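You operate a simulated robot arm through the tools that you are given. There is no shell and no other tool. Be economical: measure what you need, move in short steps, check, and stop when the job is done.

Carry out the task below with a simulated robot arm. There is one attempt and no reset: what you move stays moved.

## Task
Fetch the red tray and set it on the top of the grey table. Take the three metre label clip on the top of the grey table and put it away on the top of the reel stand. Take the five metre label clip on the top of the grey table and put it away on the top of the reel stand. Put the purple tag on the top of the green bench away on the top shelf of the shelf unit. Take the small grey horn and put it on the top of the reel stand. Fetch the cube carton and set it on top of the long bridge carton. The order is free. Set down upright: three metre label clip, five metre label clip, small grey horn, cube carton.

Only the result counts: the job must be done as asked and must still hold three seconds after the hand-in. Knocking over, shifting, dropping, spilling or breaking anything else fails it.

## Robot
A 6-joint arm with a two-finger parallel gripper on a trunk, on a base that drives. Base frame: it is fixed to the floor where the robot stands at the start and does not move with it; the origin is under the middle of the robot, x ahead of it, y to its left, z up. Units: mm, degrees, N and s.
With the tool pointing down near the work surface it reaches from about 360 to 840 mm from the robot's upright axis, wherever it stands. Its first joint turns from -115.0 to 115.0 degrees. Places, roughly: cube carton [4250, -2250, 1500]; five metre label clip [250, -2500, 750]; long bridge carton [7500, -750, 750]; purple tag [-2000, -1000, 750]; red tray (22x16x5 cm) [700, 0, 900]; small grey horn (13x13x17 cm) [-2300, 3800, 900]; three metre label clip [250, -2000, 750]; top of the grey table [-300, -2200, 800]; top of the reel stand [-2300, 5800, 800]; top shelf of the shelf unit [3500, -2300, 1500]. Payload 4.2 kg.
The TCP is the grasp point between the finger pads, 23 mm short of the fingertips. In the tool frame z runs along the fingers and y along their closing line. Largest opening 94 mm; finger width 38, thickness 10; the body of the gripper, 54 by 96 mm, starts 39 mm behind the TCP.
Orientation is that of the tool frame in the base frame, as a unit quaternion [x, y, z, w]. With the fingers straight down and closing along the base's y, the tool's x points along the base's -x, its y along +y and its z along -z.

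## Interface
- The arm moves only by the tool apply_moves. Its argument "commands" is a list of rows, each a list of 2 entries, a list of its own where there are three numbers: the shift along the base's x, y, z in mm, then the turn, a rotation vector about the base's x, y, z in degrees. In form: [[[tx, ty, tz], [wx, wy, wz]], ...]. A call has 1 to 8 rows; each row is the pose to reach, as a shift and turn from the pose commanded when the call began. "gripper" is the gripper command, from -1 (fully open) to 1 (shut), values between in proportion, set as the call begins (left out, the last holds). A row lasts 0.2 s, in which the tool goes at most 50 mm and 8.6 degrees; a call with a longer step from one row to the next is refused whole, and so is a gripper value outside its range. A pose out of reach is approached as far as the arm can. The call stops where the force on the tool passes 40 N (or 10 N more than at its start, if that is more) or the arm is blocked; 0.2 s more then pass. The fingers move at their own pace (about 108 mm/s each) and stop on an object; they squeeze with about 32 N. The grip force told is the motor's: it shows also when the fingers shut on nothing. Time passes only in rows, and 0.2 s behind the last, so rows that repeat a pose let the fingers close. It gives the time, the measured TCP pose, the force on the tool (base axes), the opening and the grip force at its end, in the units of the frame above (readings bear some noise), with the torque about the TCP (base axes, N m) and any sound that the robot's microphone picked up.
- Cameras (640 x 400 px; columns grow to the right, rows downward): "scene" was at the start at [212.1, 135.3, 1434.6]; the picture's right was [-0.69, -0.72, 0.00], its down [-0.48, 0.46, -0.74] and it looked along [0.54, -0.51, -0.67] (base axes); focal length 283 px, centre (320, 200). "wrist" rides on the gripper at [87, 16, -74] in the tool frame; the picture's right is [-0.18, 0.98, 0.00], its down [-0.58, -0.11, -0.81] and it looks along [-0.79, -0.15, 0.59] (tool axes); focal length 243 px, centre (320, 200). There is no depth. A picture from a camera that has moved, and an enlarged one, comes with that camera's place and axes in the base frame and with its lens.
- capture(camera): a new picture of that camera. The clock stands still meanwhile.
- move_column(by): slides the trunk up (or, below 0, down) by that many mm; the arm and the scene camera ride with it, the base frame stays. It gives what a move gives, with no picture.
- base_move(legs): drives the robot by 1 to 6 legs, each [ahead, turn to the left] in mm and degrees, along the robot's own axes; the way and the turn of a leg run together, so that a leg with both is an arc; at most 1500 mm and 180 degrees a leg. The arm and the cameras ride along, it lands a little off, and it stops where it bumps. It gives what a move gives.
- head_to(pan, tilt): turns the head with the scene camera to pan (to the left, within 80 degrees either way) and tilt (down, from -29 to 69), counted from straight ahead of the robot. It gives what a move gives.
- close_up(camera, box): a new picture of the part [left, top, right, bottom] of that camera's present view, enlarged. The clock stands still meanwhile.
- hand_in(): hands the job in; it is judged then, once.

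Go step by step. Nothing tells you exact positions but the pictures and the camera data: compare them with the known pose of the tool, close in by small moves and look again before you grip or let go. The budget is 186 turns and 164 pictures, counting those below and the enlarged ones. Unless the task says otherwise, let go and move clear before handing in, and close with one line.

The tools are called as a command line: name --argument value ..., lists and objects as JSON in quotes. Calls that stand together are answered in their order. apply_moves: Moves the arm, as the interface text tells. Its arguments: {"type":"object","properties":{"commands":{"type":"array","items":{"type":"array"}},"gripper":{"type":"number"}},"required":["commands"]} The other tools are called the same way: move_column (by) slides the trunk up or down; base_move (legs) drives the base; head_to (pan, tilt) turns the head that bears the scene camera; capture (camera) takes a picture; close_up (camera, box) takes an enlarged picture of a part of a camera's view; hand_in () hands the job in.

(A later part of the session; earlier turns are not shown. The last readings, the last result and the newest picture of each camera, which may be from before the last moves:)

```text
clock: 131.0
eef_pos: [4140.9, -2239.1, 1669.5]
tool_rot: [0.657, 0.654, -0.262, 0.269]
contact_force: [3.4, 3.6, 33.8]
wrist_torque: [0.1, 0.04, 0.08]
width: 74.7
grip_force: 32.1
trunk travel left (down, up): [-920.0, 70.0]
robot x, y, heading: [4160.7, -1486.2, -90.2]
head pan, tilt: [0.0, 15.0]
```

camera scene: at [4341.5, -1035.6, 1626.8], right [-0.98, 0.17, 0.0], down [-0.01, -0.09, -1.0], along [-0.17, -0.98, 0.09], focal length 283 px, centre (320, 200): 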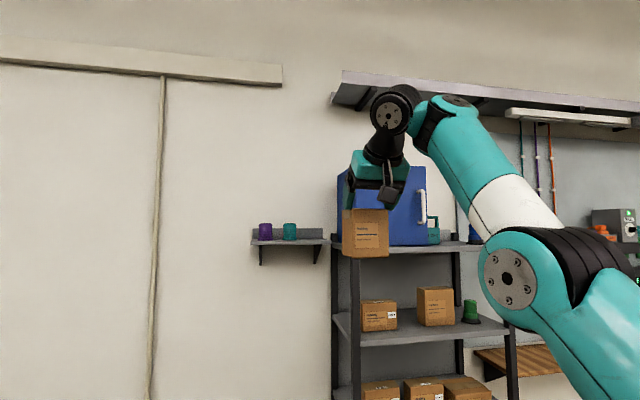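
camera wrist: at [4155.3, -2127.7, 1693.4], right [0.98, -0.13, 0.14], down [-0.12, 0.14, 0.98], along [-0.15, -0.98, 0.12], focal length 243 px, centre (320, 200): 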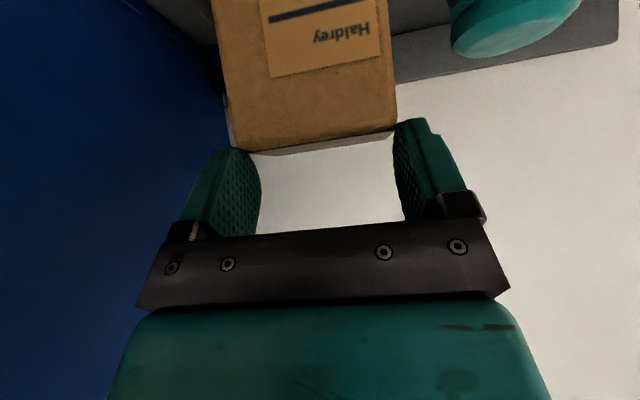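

Seated (33 N felt, so friction is good). I open, go lower and slightly deeper, and regrip.

apply_moves --commands '[[[0, 0, 4], [0, 0, 0]], [[0, 0, 4], [0, 0, 0]], [[0, 0, 4], [0, 0, 0]]]' --gripper -1

apply_moves --commands '[[[0, -3, -12], [0, 0, 0]], [[0, -5, -24], [0, 0, 0]], [[0, -6, -34], [0, 0, 0]], [[0, -8, -43], [0, 0, 0]], [[0, -8, -43], [0, 0, 0]]]'

capture --camera "wrist"

close_up --camera "scene" --box '[280, 50, 520, 200]'

```text
clock: 131.8
eef_pos: [4139.9, -2242.7, 1671.1]
tool_rot: [0.658, 0.655, -0.26, 0.267]
contact_force: [0.1, -0.4, 0.4]
wrist_torque: [0.02, 0.03, 0.01]
width: 93.9
grip_force: 0.0
trunk travel left (down, up): [-920.0, 70.0]
robot x, y, heading: [4158.8, -1484.2, -90.6]
head pan, tilt: [0.0, 15.0]
```

```text
clock: 133.0
eef_pos: [4140.9, -2250.8, 1626.8]
tool_rot: [0.658, 0.654, -0.26, 0.266]
contact_force: [-0.6, -0.7, 0.2]
wrist_torque: [0.01, 0.01, 0.01]
width: 94.2
grip_force: 0.1
trunk travel left (down, up): [-920.0, 70.0]
robot x, y, heading: [4157.9, -1484.3, -90.2]
head pan, tilt: [0.0, 15.0]
```

```text
129 pictures are left
camera wrist: at [4155.4, -2136.2, 1621.9], right [0.98, -0.13, 0.14], down [-0.12, 0.14, 0.98], along [-0.15, -0.98, 0.12], focal length 243 px, centre (320, 200)
```

wrist: 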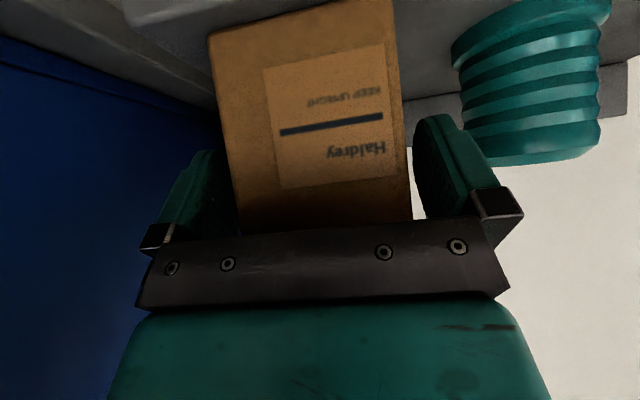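

```text
2.67 times, centred on (400, 125) of scene
camera zoom: at [4352.4, -1732.7, 1595.0], right [-1.0, 0.01, 0.0], down [0.0, 0.26, -0.97], along [-0.01, -0.97, -0.26], focal length 755 px, centre (107, 400)
```

zoom: 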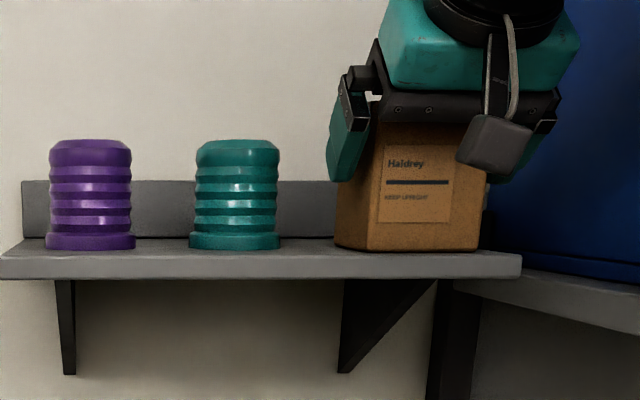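

apply_moves --commands '[[[0, 0, 0], [0, 0, 0]], [[0, 0, 0], [0, 0, 0]], [[0, 0, 0], [0, 0, 0]], [[0, 0, 0], [0, 0, 0]], [[0, 0, 0], [0, 0, 0]]]' --gripper 1

apply_moves --commands '[[[0, 0, 3], [0, 0, 0]], [[0, 0, 7], [0, 0, 0]], [[0, 0, 12], [0, 0, 0]], [[0, 0, 17], [0, 0, 0]], [[0, 0, 22], [0, 0, 0]], [[0, 0, 25], [0, 0, 0]]]'

close_up --camera "scene" --box '[280, 50, 520, 200]'

```text
clock: 134.2
eef_pos: [4141.6, -2251.1, 1627.7]
tool_rot: [0.657, 0.655, -0.259, 0.268]
contact_force: [0.7, -0.3, 1.8]
wrist_torque: [-0.1, 0.16, 0.08]
width: 75.1
grip_force: 32.0
trunk travel left (down, up): [-920.0, 70.0]
robot x, y, heading: [4158.9, -1483.8, -90.6]
head pan, tilt: [0.0, 15.0]
```

```text
clock: 135.6
eef_pos: [4140.4, -2249.9, 1653.6]
tool_rot: [0.657, 0.655, -0.259, 0.268]
contact_force: [-0.4, 0.1, -3.0]
wrist_torque: [0.07, -0.02, 0.02]
width: 75.0
grip_force: 32.0
trunk travel left (down, up): [-920.0, 70.0]
robot x, y, heading: [4155.6, -1482.2, -90.4]
head pan, tilt: [0.0, 15.0]
```

```text
2.67 times, centred on (400, 125) of scene
camera zoom: at [4352.4, -1732.8, 1594.9], right [-1.0, 0.01, 0.0], down [0.0, 0.26, -0.97], along [-0.01, -0.97, -0.26], focal length 755 px, centre (107, 400)
```

zoom: 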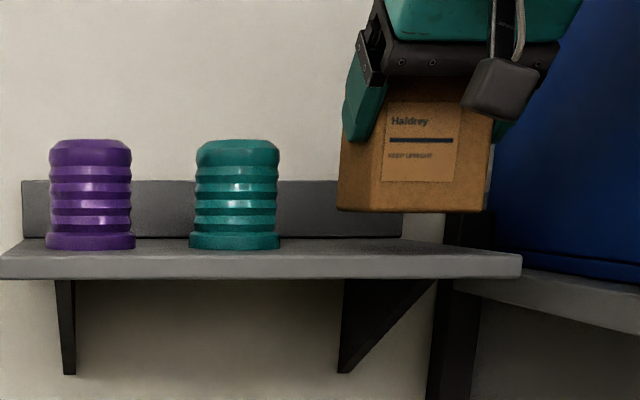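

Lifted without slip. I back off and check.

base_move --legs '[[-650, 0]]'

capture --camera "wrist"

```text
clock: 139.2
eef_pos: [4141.8, -1603.8, 1653.5]
tool_rot: [0.66, 0.652, -0.26, 0.266]
contact_force: [-0.1, -0.3, -2.4]
wrist_torque: [0.06, -0.02, 0.02]
width: 75.1
grip_force: 32.4
trunk travel left (down, up): [-920.0, 70.0]
robot x, y, heading: [4166.5, -834.5, -91.0]
head pan, tilt: [0.0, 15.0]
```

```text
126 pictures are left
camera wrist: at [4157.7, -1488.5, 1647.5], right [0.98, -0.14, 0.14], down [-0.12, 0.14, 0.98], along [-0.16, -0.98, 0.12], focal length 243 px, centre (320, 200)
```

wrist: 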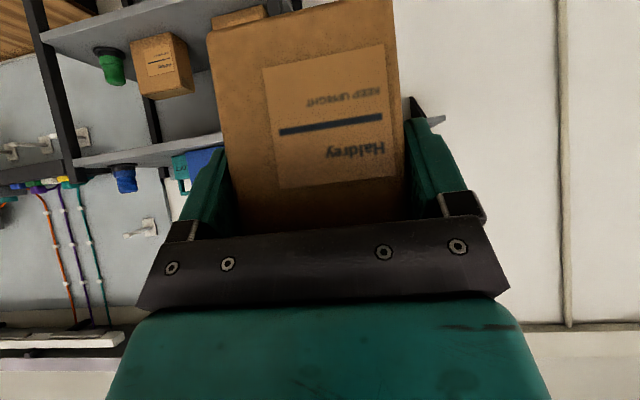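

Secure now. I turn east and drive towards the green bench to look at the long bridge carton.

base_move --legs '[[0, 90], [1200, 0]]'

head_to --pan 0 --tilt 20

capture --camera "scene"

close_up --camera "scene" --box '[200, 100, 420, 240]'

```text
clock: 149.2
eef_pos: [6136.0, -826.1, 1653.2]
tool_rot: [-0.008, 0.928, 0.009, 0.372]
contact_force: [0.0, 0.1, -2.5]
wrist_torque: [0.01, 0.05, -0.01]
width: 74.4
grip_force: 32.6
trunk travel left (down, up): [-920.0, 70.0]
robot x, y, heading: [5367.5, -820.7, 0.7]
head pan, tilt: [0.0, 15.0]
```

```text
clock: 149.8
eef_pos: [6137.0, -825.6, 1653.3]
tool_rot: [-0.008, 0.928, 0.009, 0.372]
contact_force: [-0.2, -0.1, -2.4]
wrist_torque: [0.01, 0.03, -0.02]
width: 74.8
grip_force: 32.1
trunk travel left (down, up): [-920.0, 70.0]
robot x, y, heading: [5371.2, -819.8, 0.7]
head pan, tilt: [0.0, 20.0]
```

```text
125 pictures are left
camera scene: at [5612.6, -626.7, 1586.8], right [0.01, -1.0, 0.0], down [-0.34, 0.0, -0.94], along [0.94, 0.01, -0.34], focal length 283 px, centre (320, 200)
```

scene: 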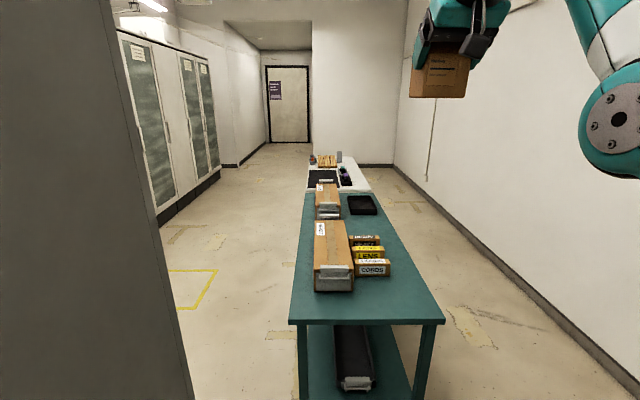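

```text
2.86 times, centred on (310, 170) of scene
camera zoom: at [5612.6, -626.7, 1586.8], right [0.01, -1.0, 0.0], down [-0.34, 0.0, -0.94], along [0.94, 0.01, -0.34], focal length 809 px, centre (349, 286)
```

zoom: 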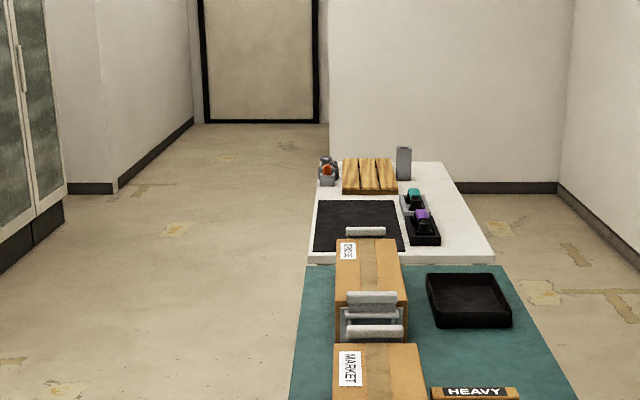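

close_up --camera "scene" --box '[295, 170, 405, 240]'

close_up --camera "scene" --box '[295, 215, 405, 300]'

```text
5.71 times, centred on (350, 205) of scene
camera zoom: at [5612.6, -626.7, 1586.8], right [0.01, -1.0, 0.0], down [-0.34, 0.0, -0.94], along [0.94, 0.01, -0.34], focal length 1618 px, centre (149, 171)
```

zoom: 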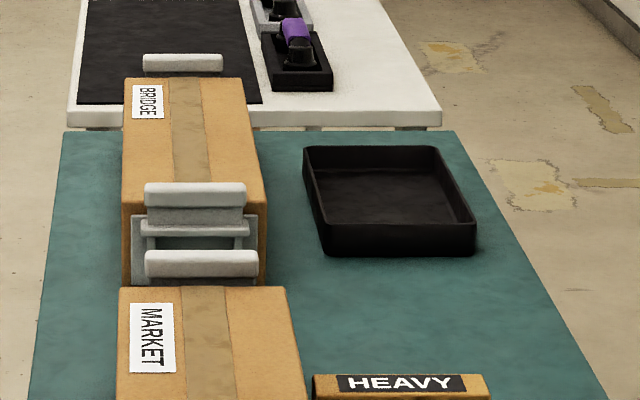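

```text
4.71 times, centred on (350, 258) of scene
camera zoom: at [5612.6, -626.7, 1586.8], right [0.01, -1.0, 0.0], down [-0.34, 0.0, -0.94], along [0.94, 0.01, -0.34], focal length 1332 px, centre (179, -71)
```

zoom: 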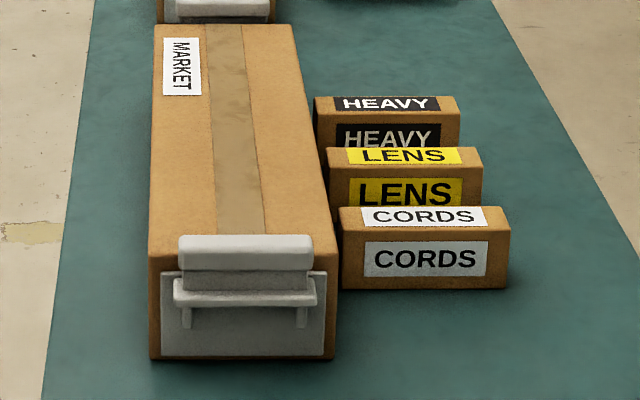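

The near carton is labelled MARKET, the far one BRIDGE (x≈7630–8200, y≈-690). I'll take the aisle on the right side of the bench and approach from there.

base_move --legs '[[0, -51.7], [1000, 0], [0, 51], [1500, 0], [430, 0], [0, 90]]'

head_to --pan 0 --tilt 40

capture --camera "scene"

```text
clock: 172.6
eef_pos: [7963.6, -728.5, 1652.9]
tool_rot: [0.658, -0.655, -0.268, -0.258]
contact_force: [-0.6, 0.3, -2.5]
wrist_torque: [-0.07, 0.01, 0.0]
width: 74.7
grip_force: 32.3
trunk travel left (down, up): [-920.0, 70.0]
robot x, y, heading: [7947.8, -1492.7, 90.0]
head pan, tilt: [0.0, 20.0]
```

```text
clock: 173.4
eef_pos: [7963.6, -728.5, 1652.8]
tool_rot: [0.658, -0.655, -0.268, -0.258]
contact_force: [0.2, -1.1, -3.1]
wrist_torque: [-0.04, -0.02, -0.02]
width: 74.7
grip_force: 31.6
trunk travel left (down, up): [-920.0, 70.0]
robot x, y, heading: [7951.1, -1492.5, 90.2]
head pan, tilt: [0.0, 40.0]
```

```text
121 pictures are left
camera scene: at [7755.3, -1259.5, 1555.5], right [1.0, 0.0, 0.0], down [0.0, -0.64, -0.77], along [0.0, 0.77, -0.64], focal length 283 px, centre (320, 200)
```

scene: 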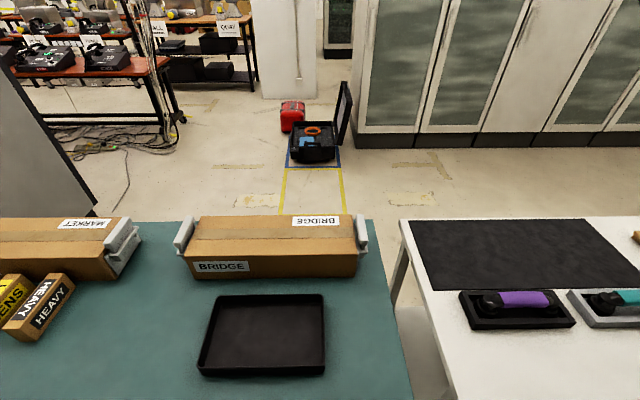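

Robot now stands square to the BRIDGE carton. I lower the arm in gentle steps and check the grip.

apply_moves --commands '[[[0, 0, -10], [0, 0, 0]], [[0, 0, -30], [0, 0, 0]], [[0, 0, -60], [0, 0, 0]], [[0, 0, -95], [0, 0, 0]], [[0, 0, -130], [0, 0, 0]], [[0, 0, -165], [0, 0, 0]], [[0, 0, -190], [0, 0, 0]], [[0, 0, -200], [0, 0, 0]]]'

apply_moves --commands '[[[0, 0, -10], [0, 0, 0]], [[0, 0, -30], [0, 0, 0]], [[0, 0, -60], [0, 0, 0]], [[0, 0, -95], [0, 0, 0]], [[0, 0, -130], [0, 0, 0]], [[0, 0, -165], [0, 0, 0]], [[0, 0, -190], [0, 0, 0]], [[0, 0, -200], [0, 0, 0]]]'

capture --camera "scene"

capture --camera "wrist"

```text
clock: 175.2
eef_pos: [7964.3, -704.5, 1578.7]
tool_rot: [0.668, -0.661, -0.248, -0.233]
contact_force: [0.8, -0.2, -2.1]
wrist_torque: [-0.02, 0.02, 0.0]
width: 74.6
grip_force: 32.0
out of reach, approached as far as the arm can: row 3, 4, 5, 6, 7, 8
trunk travel left (down, up): [-920.0, 70.0]
robot x, y, heading: [7949.9, -1498.8, 90.1]
head pan, tilt: [0.0, 40.0]
```

```text
clock: 177.0
eef_pos: [7976.0, -676.5, 1515.0]
tool_rot: [0.682, -0.671, -0.217, -0.191]
contact_force: [0.4, -0.9, -2.3]
wrist_torque: [-0.05, -0.05, -0.02]
width: 75.0
grip_force: 31.8
out of reach, approached as far as the arm can: row 1, 2, 3, 4, 5, 6, 7, 8
trunk travel left (down, up): [-920.0, 70.0]
robot x, y, heading: [7948.7, -1494.5, 90.1]
head pan, tilt: [0.0, 40.0]
```

```text
120 pictures are left
camera scene: at [7755.3, -1259.6, 1555.4], right [1.0, 0.0, 0.0], down [0.0, -0.64, -0.77], along [0.0, 0.77, -0.64], focal length 283 px, centre (320, 200)
```

scene: 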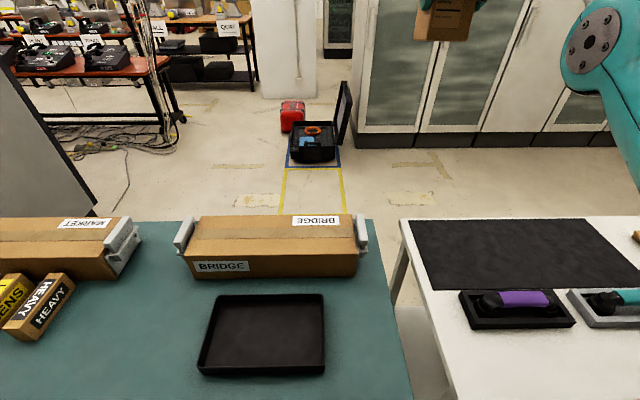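

```text
119 pictures are left
camera wrist: at [7962.7, -789.8, 1529.3], right [-0.98, 0.13, 0.13], down [0.14, 0.04, 0.99], along [0.12, 0.99, -0.06], focal length 243 px, centre (320, 200)
```

wrist: 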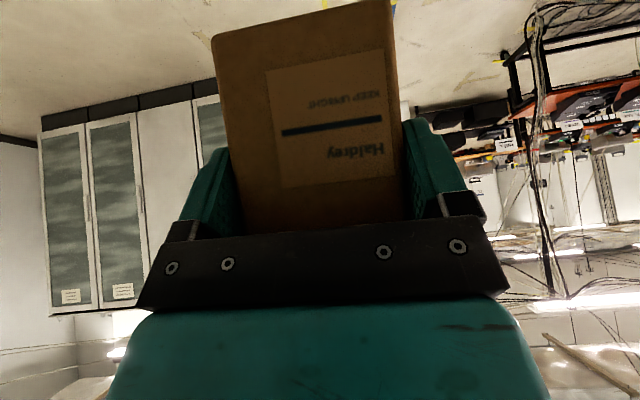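

The arm can't go down keeping this tilt; I return to the former pose and will lower with the trunk, checking for slip with a short stroke first.

apply_moves --commands '[[[-1, -4, 10], [0.7, 0, 0]], [[-3, -11, 30], [2.1, 0, 0]], [[-5, -20, 55], [4, 0, 0]], [[-8, -31, 85], [6.2, 0, 0]], [[-10, -42, 115], [8.4, 0, 0]], [[-12, -50, 132], [10, 0, 0]], [[-12, -52, 138], [10.2, 0, 0]]]'

move_column --by -40

capture --camera "wrist"

```text
clock: 178.6
eef_pos: [7962.2, -729.2, 1655.1]
tool_rot: [0.662, -0.649, -0.278, -0.252]
contact_force: [0.4, 0.1, -2.1]
wrist_torque: [-0.03, -0.04, -0.02]
width: 75.0
grip_force: 32.0
trunk travel left (down, up): [-920.0, 70.0]
robot x, y, heading: [7951.6, -1496.9, 89.9]
head pan, tilt: [0.0, 40.0]
```

```text
clock: 179.4
eef_pos: [7961.7, -729.6, 1614.8]
tool_rot: [0.662, -0.649, -0.277, -0.252]
contact_force: [-0.1, -0.3, -2.2]
wrist_torque: [-0.1, 0.02, -0.03]
width: 74.7
grip_force: 31.7
trunk travel left (down, up): [-880.0, 110.0]
robot x, y, heading: [7950.5, -1498.3, 90.0]
head pan, tilt: [0.0, 40.0]
```

```text
118 pictures are left
camera wrist: at [7946.8, -843.0, 1609.1], right [-0.98, 0.1, 0.15], down [0.14, -0.14, 0.98], along [0.12, 0.99, 0.12], focal length 243 px, centre (320, 200)
```

wrist: 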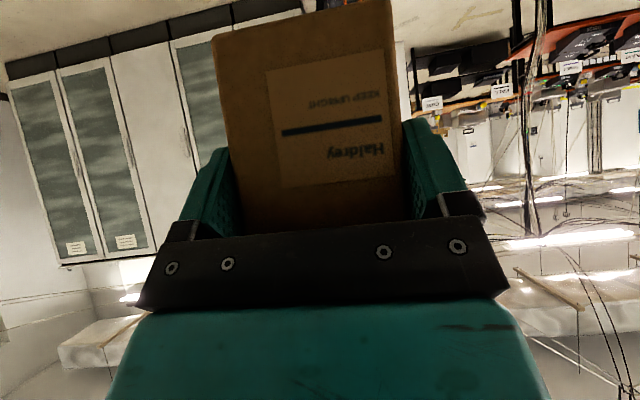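

No slip. The BRIDGE carton's centre is at x≈7600, so I shift the base 350 mm in -x, then lower with the trunk.

base_move --legs '[[0, -90], [-350, 0], [0, 90]]'

move_column --by -480

head_to --pan 0 --tilt 20

capture --camera "scene"

capture --camera "wrist"

```text
clock: 189.4
eef_pos: [7624.8, -723.9, 1614.6]
tool_rot: [0.657, -0.655, -0.274, -0.254]
contact_force: [0.6, 1.1, -1.8]
wrist_torque: [-0.05, 0.0, 0.01]
width: 74.7
grip_force: 32.3
trunk travel left (down, up): [-880.0, 110.0]
robot x, y, heading: [7600.9, -1491.4, 89.0]
head pan, tilt: [0.0, 40.0]
```

```text
refused: -480 is not a number from -400 to 400
```

```text
clock: 190.2
eef_pos: [7624.9, -722.9, 1614.3]
tool_rot: [0.656, -0.655, -0.274, -0.254]
contact_force: [-0.1, -0.5, -2.3]
wrist_torque: [-0.1, 0.01, 0.0]
width: 74.9
grip_force: 32.1
trunk travel left (down, up): [-880.0, 110.0]
robot x, y, heading: [7600.3, -1489.0, 89.0]
head pan, tilt: [0.0, 20.0]
```

```text
117 pictures are left
camera scene: at [7410.3, -1241.6, 1546.7], right [1.0, -0.02, 0.0], down [-0.01, -0.34, -0.94], along [0.02, 0.94, -0.34], focal length 283 px, centre (320, 200)
```

scene: 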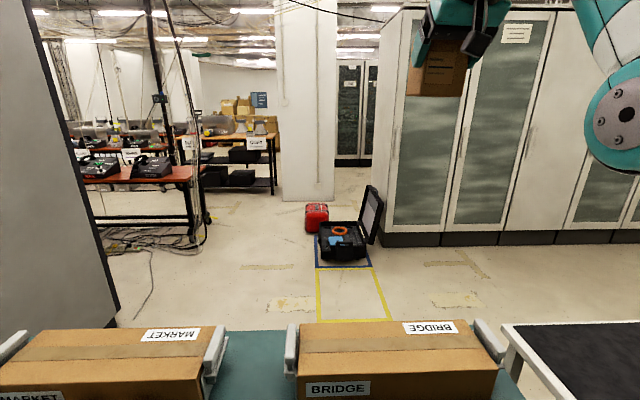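

```text
116 pictures are left
camera wrist: at [7609.1, -836.7, 1609.1], right [-0.98, 0.12, 0.15], down [0.14, -0.14, 0.98], along [0.14, 0.98, 0.12], focal length 243 px, centre (320, 200)
```

wrist: 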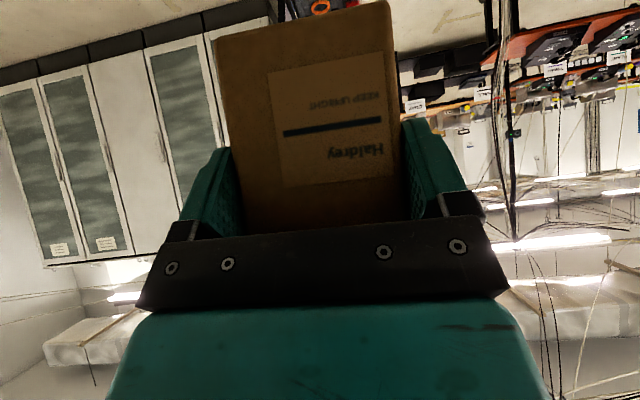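

Now I lower the trunk 400 and look from the lower viewpoint.

move_column --by -400

head_to --pan 0 --tilt 20

capture --camera "scene"

capture --camera "wrist"

```text
clock: 194.0
eef_pos: [7626.3, -722.9, 1215.0]
tool_rot: [0.657, -0.655, -0.274, -0.255]
contact_force: [-0.9, -0.2, -1.6]
wrist_torque: [-0.07, 0.01, 0.0]
width: 74.9
grip_force: 31.4
trunk travel left (down, up): [-480.0, 510.0]
robot x, y, heading: [7601.4, -1490.5, 88.7]
head pan, tilt: [0.0, 20.0]
```

```text
clock: 194.6
eef_pos: [7625.6, -724.3, 1214.4]
tool_rot: [0.657, -0.655, -0.274, -0.253]
contact_force: [-0.3, -0.3, -2.3]
wrist_torque: [-0.09, -0.01, -0.01]
width: 74.8
grip_force: 32.2
trunk travel left (down, up): [-480.0, 510.0]
robot x, y, heading: [7602.3, -1491.2, 89.0]
head pan, tilt: [0.0, 20.0]
```

```text
115 pictures are left
camera scene: at [7410.3, -1241.6, 1146.8], right [1.0, -0.02, 0.0], down [-0.01, -0.34, -0.94], along [0.02, 0.94, -0.34], focal length 283 px, centre (320, 200)
```

scene: 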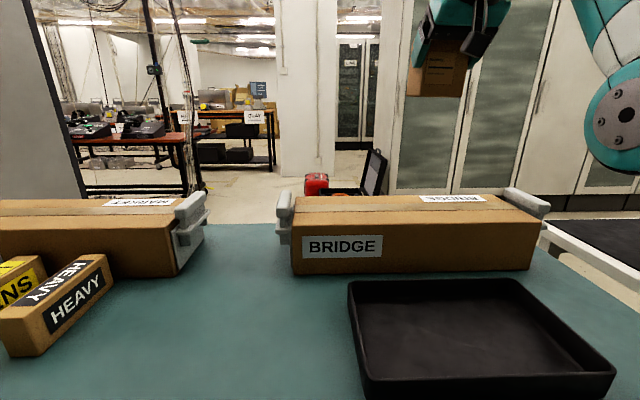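

```text
114 pictures are left
camera wrist: at [7609.1, -836.7, 1209.2], right [-0.98, 0.12, 0.15], down [0.14, -0.14, 0.98], along [0.14, 0.98, 0.12], focal length 243 px, centre (320, 200)
```

wrist: 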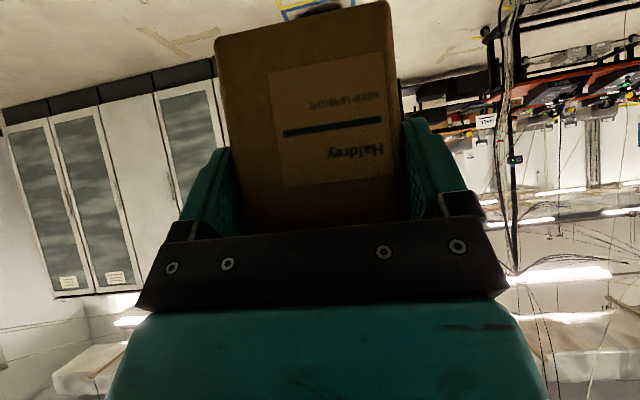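

Stereo gives carton top z≈925, y from -750 to -575, x 7360–7820. I shift the cube 45 mm forward with the arm and lower.

apply_moves --commands '[[[-2, 5, 0], [0, 0, 0]], [[-6, 15, 0], [0, 0, 0]], [[-10, 27, 0], [0, 0, 0]], [[-12, 38, 0], [0, 0, 0]], [[-12, 45, 0], [0, 0, 0]]]'

move_column --by -180

capture --camera "scene"

```text
clock: 195.8
eef_pos: [7622.5, -690.9, 1212.3]
tool_rot: [0.657, -0.655, -0.276, -0.252]
contact_force: [1.2, 0.2, -3.1]
wrist_torque: [-0.06, 0.04, -0.01]
width: 74.8
grip_force: 32.1
out of reach, approached as far as the arm can: row 4, 5
trunk travel left (down, up): [-480.0, 510.0]
robot x, y, heading: [7601.2, -1484.5, 89.1]
head pan, tilt: [0.0, 20.0]
```

```text
clock: 197.8
eef_pos: [7622.5, -692.1, 1032.7]
tool_rot: [0.657, -0.656, -0.274, -0.251]
contact_force: [-0.5, 0.2, -2.7]
wrist_torque: [-0.11, 0.01, 0.03]
width: 74.8
grip_force: 32.0
trunk travel left (down, up): [-300.0, 690.0]
robot x, y, heading: [7599.9, -1490.3, 89.1]
head pan, tilt: [0.0, 20.0]
```

```text
113 pictures are left
camera scene: at [7410.3, -1241.6, 966.8], right [1.0, -0.02, 0.0], down [-0.01, -0.34, -0.94], along [0.02, 0.94, -0.34], focal length 283 px, centre (320, 200)
```

scene: 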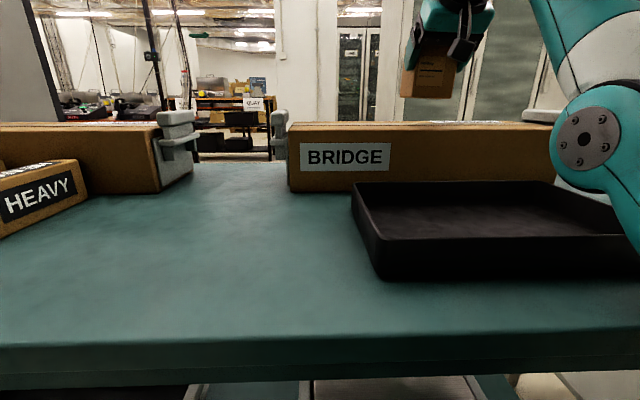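

The elbow looks close above the tray; I check the arm clearance by turning the head.

head_to --pan -45 --tilt 30

capture --camera "scene"

```text
clock: 198.9
eef_pos: [7621.8, -692.0, 1033.5]
tool_rot: [0.657, -0.655, -0.274, -0.252]
contact_force: [0.6, 0.3, -3.0]
wrist_torque: [-0.07, 0.0, -0.01]
width: 74.6
grip_force: 32.0
trunk travel left (down, up): [-300.0, 690.0]
robot x, y, heading: [7603.6, -1484.1, 89.0]
head pan, tilt: [-45.0, 30.0]
```

```text
112 pictures are left
camera scene: at [7473.7, -1271.8, 950.8], right [0.7, -0.72, 0.0], down [-0.36, -0.35, -0.87], along [0.62, 0.6, -0.5], focal length 283 px, centre (320, 200)
```

scene: 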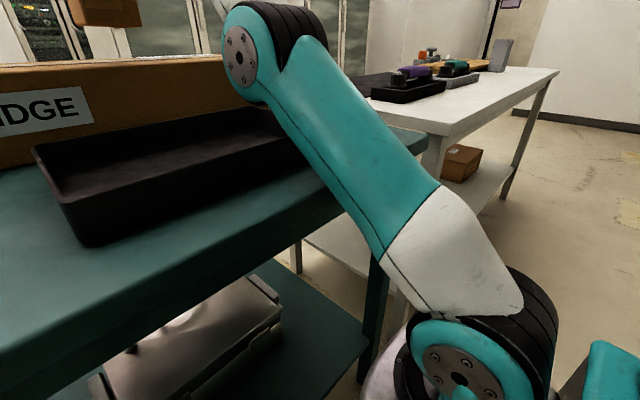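

The upper arm is almost touching the bench edge in this low-elbow posture, so I must not lower further. I raise the trunk and will change the arm's posture (elbow up).

apply_moves --commands '[[[0, 0, 2], [0, 0, 0]], [[0, 0, 4], [0, 0, 0]], [[0, -2, 8], [0, 0, 0]]]'

move_column --by 60

capture --camera "wrist"

```text
clock: 199.8
eef_pos: [7622.6, -693.9, 1041.5]
tool_rot: [0.657, -0.655, -0.276, -0.252]
contact_force: [0.4, 0.2, -2.1]
wrist_torque: [-0.05, 0.01, 0.03]
width: 74.9
grip_force: 31.8
trunk travel left (down, up): [-300.0, 690.0]
robot x, y, heading: [7603.3, -1487.6, 89.2]
head pan, tilt: [-45.0, 30.0]
```

```text
clock: 200.8
eef_pos: [7623.1, -693.4, 1100.5]
tool_rot: [0.658, -0.655, -0.275, -0.252]
contact_force: [-1.3, 0.1, -2.5]
wrist_torque: [-0.08, -0.02, -0.01]
width: 74.8
grip_force: 32.3
trunk travel left (down, up): [-360.0, 630.0]
robot x, y, heading: [7599.8, -1486.4, 89.0]
head pan, tilt: [-45.0, 30.0]
```

```text
111 pictures are left
camera wrist: at [7606.7, -807.8, 1095.2], right [-0.98, 0.12, 0.16], down [0.14, -0.14, 0.98], along [0.14, 0.98, 0.12], focal length 243 px, centre (320, 200)
```

wrist: 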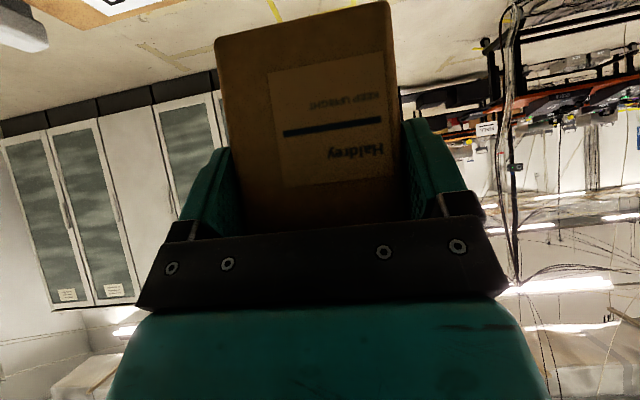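

move_column --by 330

apply_moves --commands '[[[0, -20, 0], [-4, 0, 0]], [[0, -50, 0], [-10, 0, 0]], [[0, -85, -10], [-17, 0, 0]], [[0, -120, -20], [-24, 0, 0]], [[0, -155, -30], [-31, 0, 0]], [[0, -190, -40], [-38, 0, 0]], [[0, -220, -50], [-43, 0, 0]], [[0, -240, -60], [-44, 0, 0]]]'

capture --camera "scene"

```text
clock: 204.0
eef_pos: [7623.1, -693.5, 1430.2]
tool_rot: [0.658, -0.655, -0.275, -0.251]
contact_force: [0.1, 0.1, -2.4]
wrist_torque: [-0.05, 0.01, 0.01]
width: 74.9
grip_force: 31.7
trunk travel left (down, up): [-690.0, 300.0]
robot x, y, heading: [7599.6, -1485.3, 88.8]
head pan, tilt: [-45.0, 30.0]
```

```text
clock: 205.8
eef_pos: [7622.9, -933.4, 1370.7]
tool_rot: [-0.704, 0.71, 0.009, -0.012]
contact_force: [-0.4, 0.7, -2.8]
wrist_torque: [-0.06, 0.0, 0.02]
width: 74.6
grip_force: 32.2
trunk travel left (down, up): [-690.0, 300.0]
robot x, y, heading: [7600.5, -1487.0, 89.1]
head pan, tilt: [-45.0, 30.0]
```

```text
110 pictures are left
camera scene: at [7473.7, -1271.6, 1340.7], right [0.69, -0.72, 0.0], down [-0.36, -0.35, -0.87], along [0.62, 0.6, -0.5], focal length 283 px, centre (320, 200)
```

scene: 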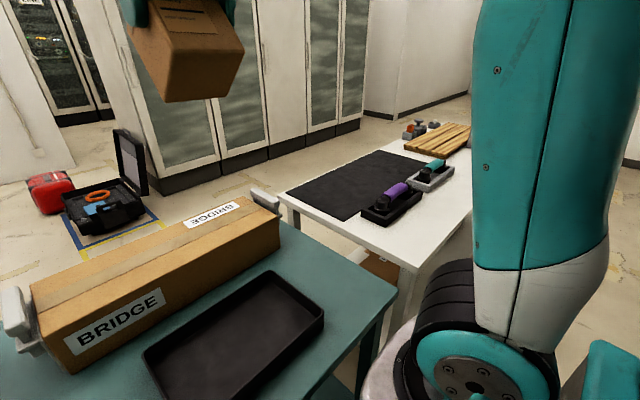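

Now the upper arm stands vertical (elbow up) and the tool points down. I lower the arm with the tool down, then tilt back forward.

apply_moves --commands '[[[0, 0, -10], [0, 0, 0]], [[0, 0, -30], [0, 0, 0]], [[0, 0, -65], [0, 0, 0]], [[0, 0, -100], [0, 0, 0]], [[0, 0, -135], [0, 0, 0]], [[0, 0, -165], [0, 0, 0]], [[0, 0, -185], [0, 0, 0]], [[0, 0, -190], [0, 0, 0]]]'

apply_moves --commands '[[[0, 20, 0], [4, 0, 0]], [[0, 50, 0], [10, 0, 0]], [[0, 85, 0], [17, 0, 0]], [[0, 120, 0], [24, 0, 0]], [[0, 155, 0], [31, 0, 0]], [[0, 190, 0], [38, 0, 0]], [[0, 215, 0], [43, 0, 0]], [[0, 230, 0], [44, 0, 0]]]'

capture --camera "scene"

capture --camera "wrist"

```text
clock: 207.6
eef_pos: [7617.0, -907.1, 1289.5]
tool_rot: [-0.704, 0.71, 0.009, -0.013]
contact_force: [-0.1, 0.8, -1.9]
wrist_torque: [-0.02, 0.01, -0.01]
width: 74.7
grip_force: 32.2
out of reach, approached as far as the arm can: row 3, 4, 5, 6, 7, 8
trunk travel left (down, up): [-690.0, 300.0]
robot x, y, heading: [7601.0, -1488.1, 89.0]
head pan, tilt: [-45.0, 30.0]
```

```text
clock: 209.4
eef_pos: [7606.6, -686.7, 1333.6]
tool_rot: [-0.662, 0.663, 0.253, 0.24]
contact_force: [0.2, -0.1, -1.9]
wrist_torque: [-0.08, -0.02, 0.01]
width: 74.8
grip_force: 31.6
out of reach, approached as far as the arm can: row 1, 2, 3, 4, 5, 6, 7, 8
trunk travel left (down, up): [-690.0, 300.0]
robot x, y, heading: [7601.9, -1488.8, 89.1]
head pan, tilt: [-45.0, 30.0]
```

```text
109 pictures are left
camera scene: at [7473.7, -1271.7, 1340.7], right [0.69, -0.72, 0.0], down [-0.36, -0.35, -0.87], along [0.62, 0.6, -0.5], focal length 283 px, centre (320, 200)
```

scene: 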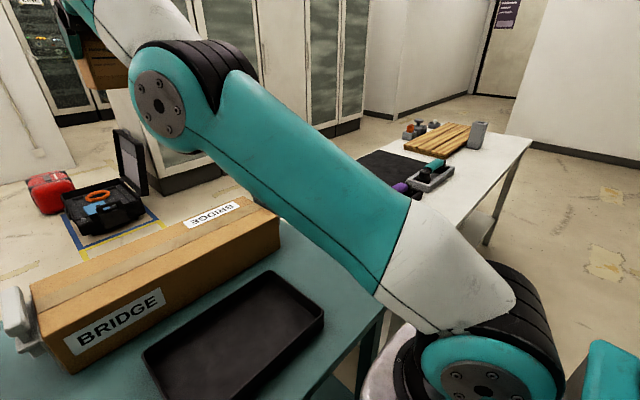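

```text
108 pictures are left
camera wrist: at [7588.7, -800.4, 1334.2], right [-0.98, 0.14, 0.14], down [0.13, -0.09, 0.99], along [0.15, 0.99, 0.07], focal length 243 px, centre (320, 200)
```

wrist: 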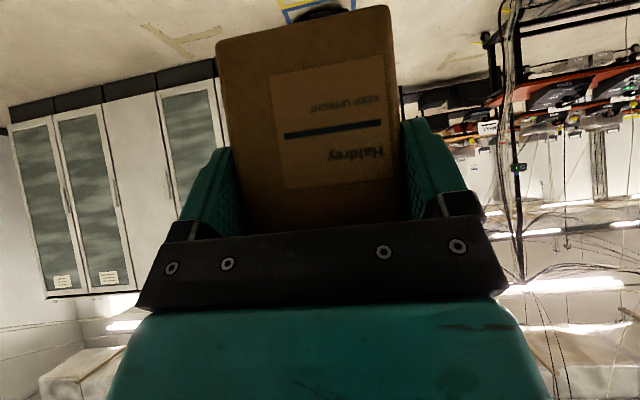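

The arm seems caught in a bad joint branch. I go back to the start-like pose (tool down, near, to the right) to unwind it.

apply_moves --commands '[[[10, -30, 10], [-5, 0, 0]], [[25, -75, 20], [-11, 0, 0]], [[40, -120, 30], [-17, 0, 0]], [[60, -165, 35], [-23, 0, 0]], [[80, -210, 35], [-29, 0, 0]], [[100, -255, 35], [-35, 0, 0]], [[120, -300, 35], [-39, 0, 0]], [[135, -345, 35], [-41, 0, 0]]]'

apply_moves --commands '[[[0, 0, -10], [0, 0, 0]], [[0, 0, -30], [0, 0, 0]], [[0, 0, -60], [0, 0, 0]], [[0, 0, -90], [0, 0, 0]], [[0, 0, -120], [0, 0, 0]], [[0, 0, -140], [0, 0, 0]], [[0, 0, -150], [0, 0, 0]]]'

capture --camera "scene"

```text
clock: 211.2
eef_pos: [7743.2, -1033.4, 1370.7]
tool_rot: [-0.705, 0.709, 0.005, -0.007]
contact_force: [0.3, 0.3, -3.3]
wrist_torque: [-0.06, -0.04, 0.01]
width: 74.6
grip_force: 31.7
out of reach, approached as far as the arm can: row 1, 2
trunk travel left (down, up): [-690.0, 300.0]
robot x, y, heading: [7602.5, -1486.8, 89.1]
head pan, tilt: [-45.0, 30.0]
```

```text
clock: 212.8
eef_pos: [7744.2, -1028.1, 1218.9]
tool_rot: [-0.702, 0.712, 0.004, -0.008]
contact_force: [0.2, -0.4, -3.0]
wrist_torque: [0.01, 0.05, -0.01]
width: 74.5
grip_force: 31.7
out of reach, approached as far as the arm can: row 4, 5, 6, 7
trunk travel left (down, up): [-690.0, 300.0]
robot x, y, heading: [7598.2, -1488.3, 89.1]
head pan, tilt: [-45.0, 30.0]
```

```text
107 pictures are left
camera scene: at [7474.2, -1272.2, 1340.9], right [0.69, -0.72, 0.0], down [-0.36, -0.35, -0.87], along [0.62, 0.6, -0.5], focal length 283 px, centre (320, 200)
```

scene: 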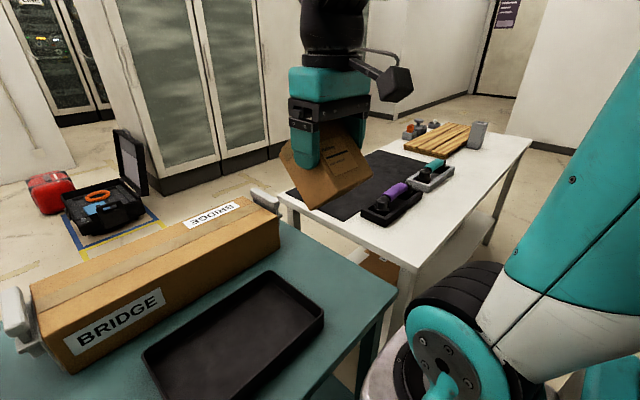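

The arm is back in the elbow-up posture. I continue lowering, then extend and tilt from there.

apply_moves --commands '[[[0, 0, -10], [0, 0, 0]], [[0, 5, -30], [0, 0, 0]], [[0, 10, -55], [0, 0, 0]], [[0, 20, -80], [0, 0, 0]], [[0, 40, -90], [0, 0, 0]], [[0, 70, -90], [0, 0, 0]], [[0, 100, -90], [0, 0, 0]]]'

apply_moves --commands '[[[-10, 15, 0], [4, 0, 0]], [[-25, 40, 0], [9, 0, 0]], [[-40, 65, 0], [15, 0, 0]], [[-60, 90, 0], [21, 0, 0]], [[-80, 120, 0], [27, 0, 0]], [[-100, 150, 0], [33, 0, 0]], [[-120, 180, 0], [39, 0, 0]], [[-130, 200, 0], [43, 0, 0]]]'

capture --camera "scene"

```text
clock: 214.4
eef_pos: [7740.6, -927.1, 1130.6]
tool_rot: [-0.704, 0.71, 0.005, -0.007]
contact_force: [-0.7, 0.1, -3.3]
wrist_torque: [0.02, 0.01, 0.01]
width: 74.8
grip_force: 31.3
trunk travel left (down, up): [-690.0, 300.0]
robot x, y, heading: [7599.4, -1489.5, 88.7]
head pan, tilt: [-45.0, 30.0]
```

```text
clock: 216.2
eef_pos: [7612.1, -727.8, 1130.0]
tool_rot: [-0.657, 0.659, 0.265, 0.252]
contact_force: [0.1, 0.3, -2.5]
wrist_torque: [-0.09, 0.0, -0.04]
width: 74.9
grip_force: 31.9
trunk travel left (down, up): [-690.0, 300.0]
robot x, y, heading: [7603.5, -1489.1, 88.8]
head pan, tilt: [-45.0, 30.0]
```

```text
106 pictures are left
camera scene: at [7473.9, -1272.1, 1340.8], right [0.69, -0.72, 0.0], down [-0.36, -0.35, -0.87], along [0.62, 0.6, -0.5], focal length 283 px, centre (320, 200)
```

scene: 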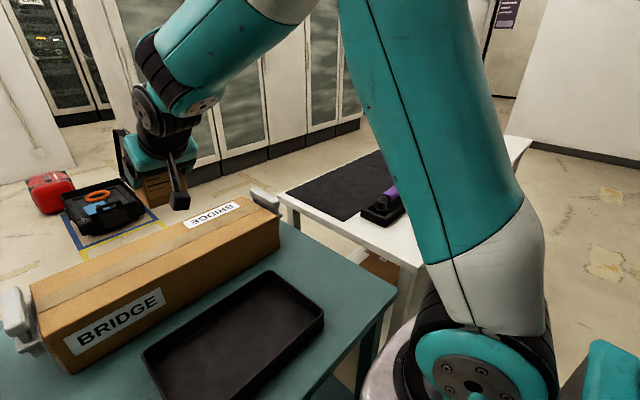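

Arm is elbow-up with the carton level. I move forward to y≈-672 and down to z≈1015, then look.

apply_moves --commands '[[[0, 20, -10], [0, 0, 0]], [[0, 40, -30], [0, 0, 0]], [[-2, 53, -60], [0, 0, 0]], [[-2, 53, -85], [0, 0, 0]], [[-2, 53, -105], [0, 0, 0]], [[-2, 53, -115], [0.7, 0, 0]]]'

head_to --pan -5 --tilt 35

capture --camera "scene"

capture --camera "wrist"

```text
clock: 217.6
eef_pos: [7609.8, -673.7, 1014.8]
tool_rot: [-0.656, 0.658, 0.268, 0.256]
contact_force: [0.4, 0.9, -2.2]
wrist_torque: [-0.04, -0.03, -0.02]
width: 74.9
grip_force: 32.7
trunk travel left (down, up): [-690.0, 300.0]
robot x, y, heading: [7602.0, -1488.4, 89.2]
head pan, tilt: [-45.0, 30.0]
```

```text
clock: 218.7
eef_pos: [7610.2, -673.8, 1014.2]
tool_rot: [-0.656, 0.657, 0.27, 0.255]
contact_force: [-0.2, -0.3, -2.8]
wrist_torque: [-0.04, -0.02, -0.01]
width: 74.7
grip_force: 31.8
trunk travel left (down, up): [-690.0, 300.0]
robot x, y, heading: [7599.8, -1490.5, 89.2]
head pan, tilt: [-5.0, 35.0]
```

```text
105 pictures are left
camera scene: at [7417.9, -1247.1, 1332.9], right [0.99, -0.1, 0.0], down [-0.06, -0.57, -0.82], along [0.09, 0.81, -0.57], focal length 283 px, centre (320, 200)
```

scene: 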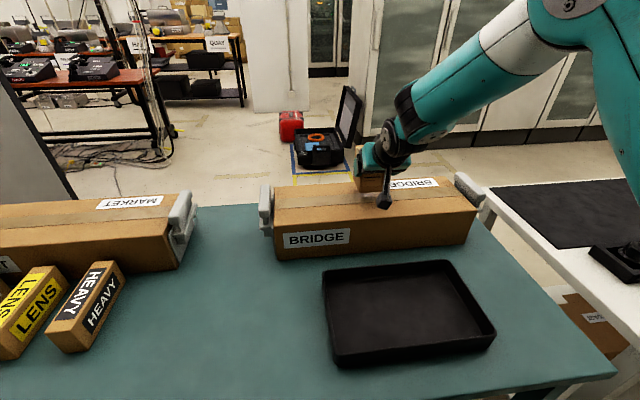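

```text
104 pictures are left
camera wrist: at [7593.7, -787.6, 1009.6], right [-0.98, 0.13, 0.14], down [0.13, -0.13, 0.98], along [0.15, 0.98, 0.11], focal length 243 px, centre (320, 200)
```

wrist: 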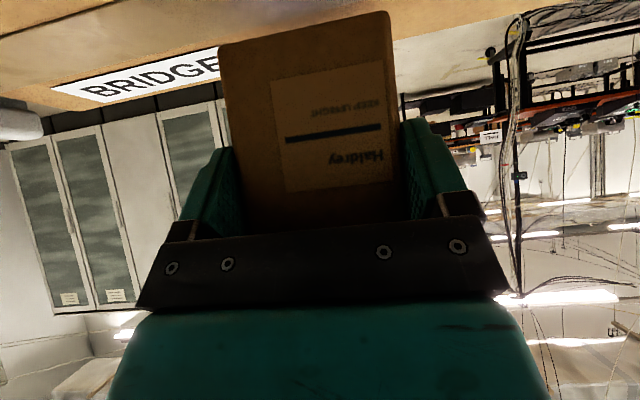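

apply_moves --commands '[[[0, 0, -4], [0, 0, 0]], [[0, 0, -8], [0, 0, 0]], [[0, 0, -12], [0, 0, 0]], [[0, 0, -15], [0, 0, 0]]]'

close_up --camera "scene" --box '[300, 110, 460, 260]'

```text
clock: 219.7
eef_pos: [7610.9, -675.8, 999.8]
tool_rot: [-0.656, 0.657, 0.269, 0.256]
contact_force: [0.3, -0.1, -2.7]
wrist_torque: [-0.09, 0.02, 0.03]
width: 74.6
grip_force: 31.9
trunk travel left (down, up): [-690.0, 300.0]
robot x, y, heading: [7599.9, -1487.7, 88.8]
head pan, tilt: [-5.0, 35.0]
```

```text
2.67 times, centred on (380, 185) of scene
camera zoom: at [7417.8, -1247.1, 1332.9], right [0.99, -0.1, 0.0], down [-0.06, -0.57, -0.82], along [0.09, 0.81, -0.57], focal length 755 px, centre (160, 240)
```

zoom: 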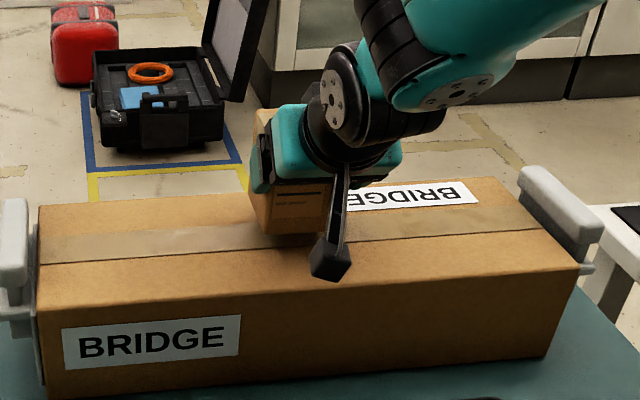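

apply_moves --commands '[[[0, 0, -2], [0, 0, 0]], [[0, 0, -4], [0, 0, 0]], [[0, 0, -6], [0, 0, 0]], [[0, 0, -8], [0, 0, 0]]]'

apply_moves --commands '[[[0, 0, -2], [0, 0, 0]], [[0, 0, -4], [0, 0, 0]], [[0, 0, -5], [0, 0, 0]], [[0, 0, -6], [0, 0, 0]]]'

```text
clock: 220.7
eef_pos: [7611.3, -674.1, 992.2]
tool_rot: [-0.656, 0.658, 0.269, 0.256]
contact_force: [1.1, 0.3, -2.8]
wrist_torque: [-0.06, 0.01, 0.02]
width: 74.7
grip_force: 32.6
trunk travel left (down, up): [-690.0, 300.0]
robot x, y, heading: [7600.6, -1489.0, 89.2]
head pan, tilt: [-5.0, 35.0]
```

```text
clock: 221.7
eef_pos: [7610.2, -675.5, 986.6]
tool_rot: [-0.655, 0.658, 0.268, 0.256]
contact_force: [0.1, 0.3, -1.5]
wrist_torque: [-0.1, 0.01, -0.01]
width: 75.1
grip_force: 32.0
trunk travel left (down, up): [-690.0, 300.0]
robot x, y, heading: [7601.7, -1490.0, 89.1]
head pan, tilt: [-5.0, 35.0]
```

Slight unloading begins at z≈986. I go on in 1 mm steps.

apply_moves --commands '[[[0, 0, -1], [0, 0, 0]], [[0, 0, -2], [0, 0, 0]], [[0, 0, -3], [0, 0, 0]]]'

close_up --camera "scene" --box '[340, 130, 440, 220]'

```text
clock: 222.5
eef_pos: [7610.9, -674.1, 982.7]
tool_rot: [-0.656, 0.658, 0.268, 0.255]
contact_force: [-0.4, 0.4, -1.9]
wrist_torque: [-0.06, 0.03, 0.0]
width: 75.0
grip_force: 32.0
trunk travel left (down, up): [-690.0, 300.0]
robot x, y, heading: [7598.5, -1491.6, 89.1]
head pan, tilt: [-5.0, 35.0]
```

```text
4.44 times, centred on (390, 175) of scene
camera zoom: at [7417.8, -1247.1, 1332.9], right [0.99, -0.1, 0.0], down [-0.06, -0.57, -0.82], along [0.09, 0.81, -0.57], focal length 1258 px, centre (9, 311)
```

zoom: 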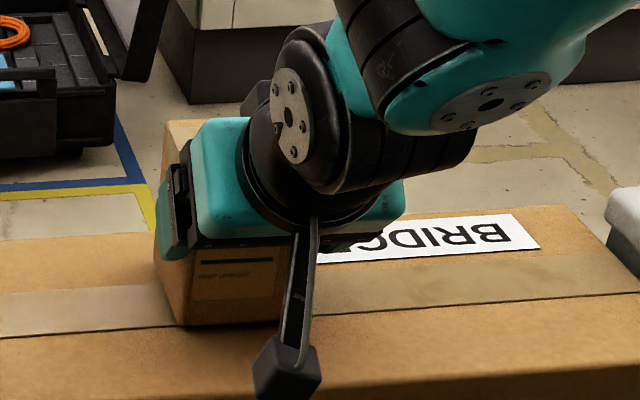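

apply_moves --commands '[[[0, 0, -1.5], [0, 0, 0]], [[0, 0, -3], [0, 0, 0]], [[0, 0, -4.5], [0, 0, 0]]]'

apply_moves --commands '[[[0, 0, -1.5], [0, 0, 0]], [[0, 0, -3], [0, 0, 0]], [[0, 0, -4], [0, 0, 0]]]'

```text
clock: 223.3
eef_pos: [7612.3, -673.8, 981.5]
tool_rot: [-0.655, 0.657, 0.27, 0.257]
contact_force: [0.9, -2.8, 13.1]
wrist_torque: [0.79, -0.64, -0.15]
width: 74.9
grip_force: 32.1
trunk travel left (down, up): [-690.0, 300.0]
robot x, y, heading: [7599.2, -1489.7, 89.0]
head pan, tilt: [-5.0, 35.0]
```

```text
clock: 224.1
eef_pos: [7610.3, -674.8, 977.8]
tool_rot: [-0.655, 0.657, 0.271, 0.258]
contact_force: [2.0, -2.3, 32.8]
wrist_torque: [0.24, -1.46, -0.08]
width: 74.6
grip_force: 32.4
trunk travel left (down, up): [-690.0, 300.0]
robot x, y, heading: [7605.8, -1491.6, 89.0]
head pan, tilt: [-5.0, 35.0]
```

In contact. I relieve the push, open and look.

apply_moves --commands '[[[0, 0, 2], [0, 0, 0]], [[0, 0, 4], [0, 0, 0]]]'

apply_moves --commands '[[[0, 0, 0], [0, 0, 0]], [[0, 0, 0], [0, 0, 0]], [[0, 0, 0], [0, 0, 0]]]' --gripper -1

apply_moves --commands '[[[0, -10, 10], [0, 0, 0]], [[0, -30, 30], [0, 0, 0]], [[0, -60, 60], [0, 0, 0]], [[0, -90, 95], [0, 0, 0]], [[0, -120, 130], [0, 0, 0]]]'

close_up --camera "scene" --box '[240, 110, 500, 272]'

```text
clock: 224.7
eef_pos: [7611.0, -674.1, 977.1]
tool_rot: [-0.656, 0.658, 0.268, 0.255]
contact_force: [2.2, 6.8, 15.3]
wrist_torque: [0.93, -0.77, 0.16]
width: 74.8
grip_force: 32.3
trunk travel left (down, up): [-690.0, 300.0]
robot x, y, heading: [7598.6, -1489.9, 88.8]
head pan, tilt: [-5.0, 35.0]
```

```text
clock: 225.5
eef_pos: [7610.8, -674.3, 976.7]
tool_rot: [-0.657, 0.658, 0.268, 0.255]
contact_force: [0.1, -0.1, 0.1]
wrist_torque: [-0.01, -0.01, -0.01]
width: 94.0
grip_force: 0.0
trunk travel left (down, up): [-690.0, 300.0]
robot x, y, heading: [7599.0, -1489.4, 89.0]
head pan, tilt: [-5.0, 35.0]
```

```text
clock: 226.7
eef_pos: [7609.1, -794.1, 1106.0]
tool_rot: [-0.656, 0.658, 0.269, 0.255]
contact_force: [-0.8, 0.3, -0.3]
wrist_torque: [0.01, 0.02, 0.05]
width: 93.6
grip_force: 0.1
trunk travel left (down, up): [-690.0, 300.0]
robot x, y, heading: [7601.8, -1488.1, 89.0]
head pan, tilt: [-5.0, 35.0]
```

```text
2.46 times, centred on (370, 191) of scene
camera zoom: at [7417.8, -1246.5, 1332.8], right [0.99, -0.1, 0.0], down [-0.06, -0.57, -0.82], along [0.09, 0.81, -0.57], focal length 697 px, centre (197, 222)
```

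zoom: 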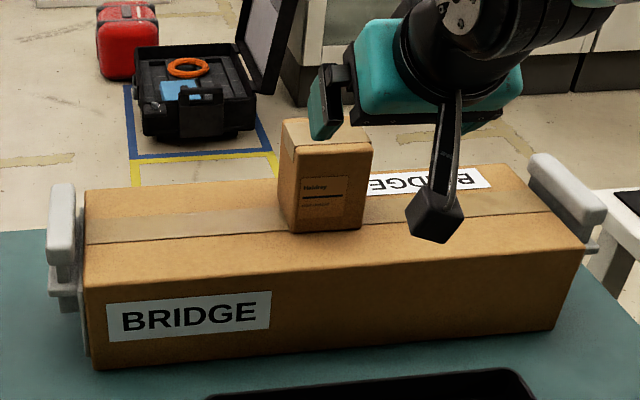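

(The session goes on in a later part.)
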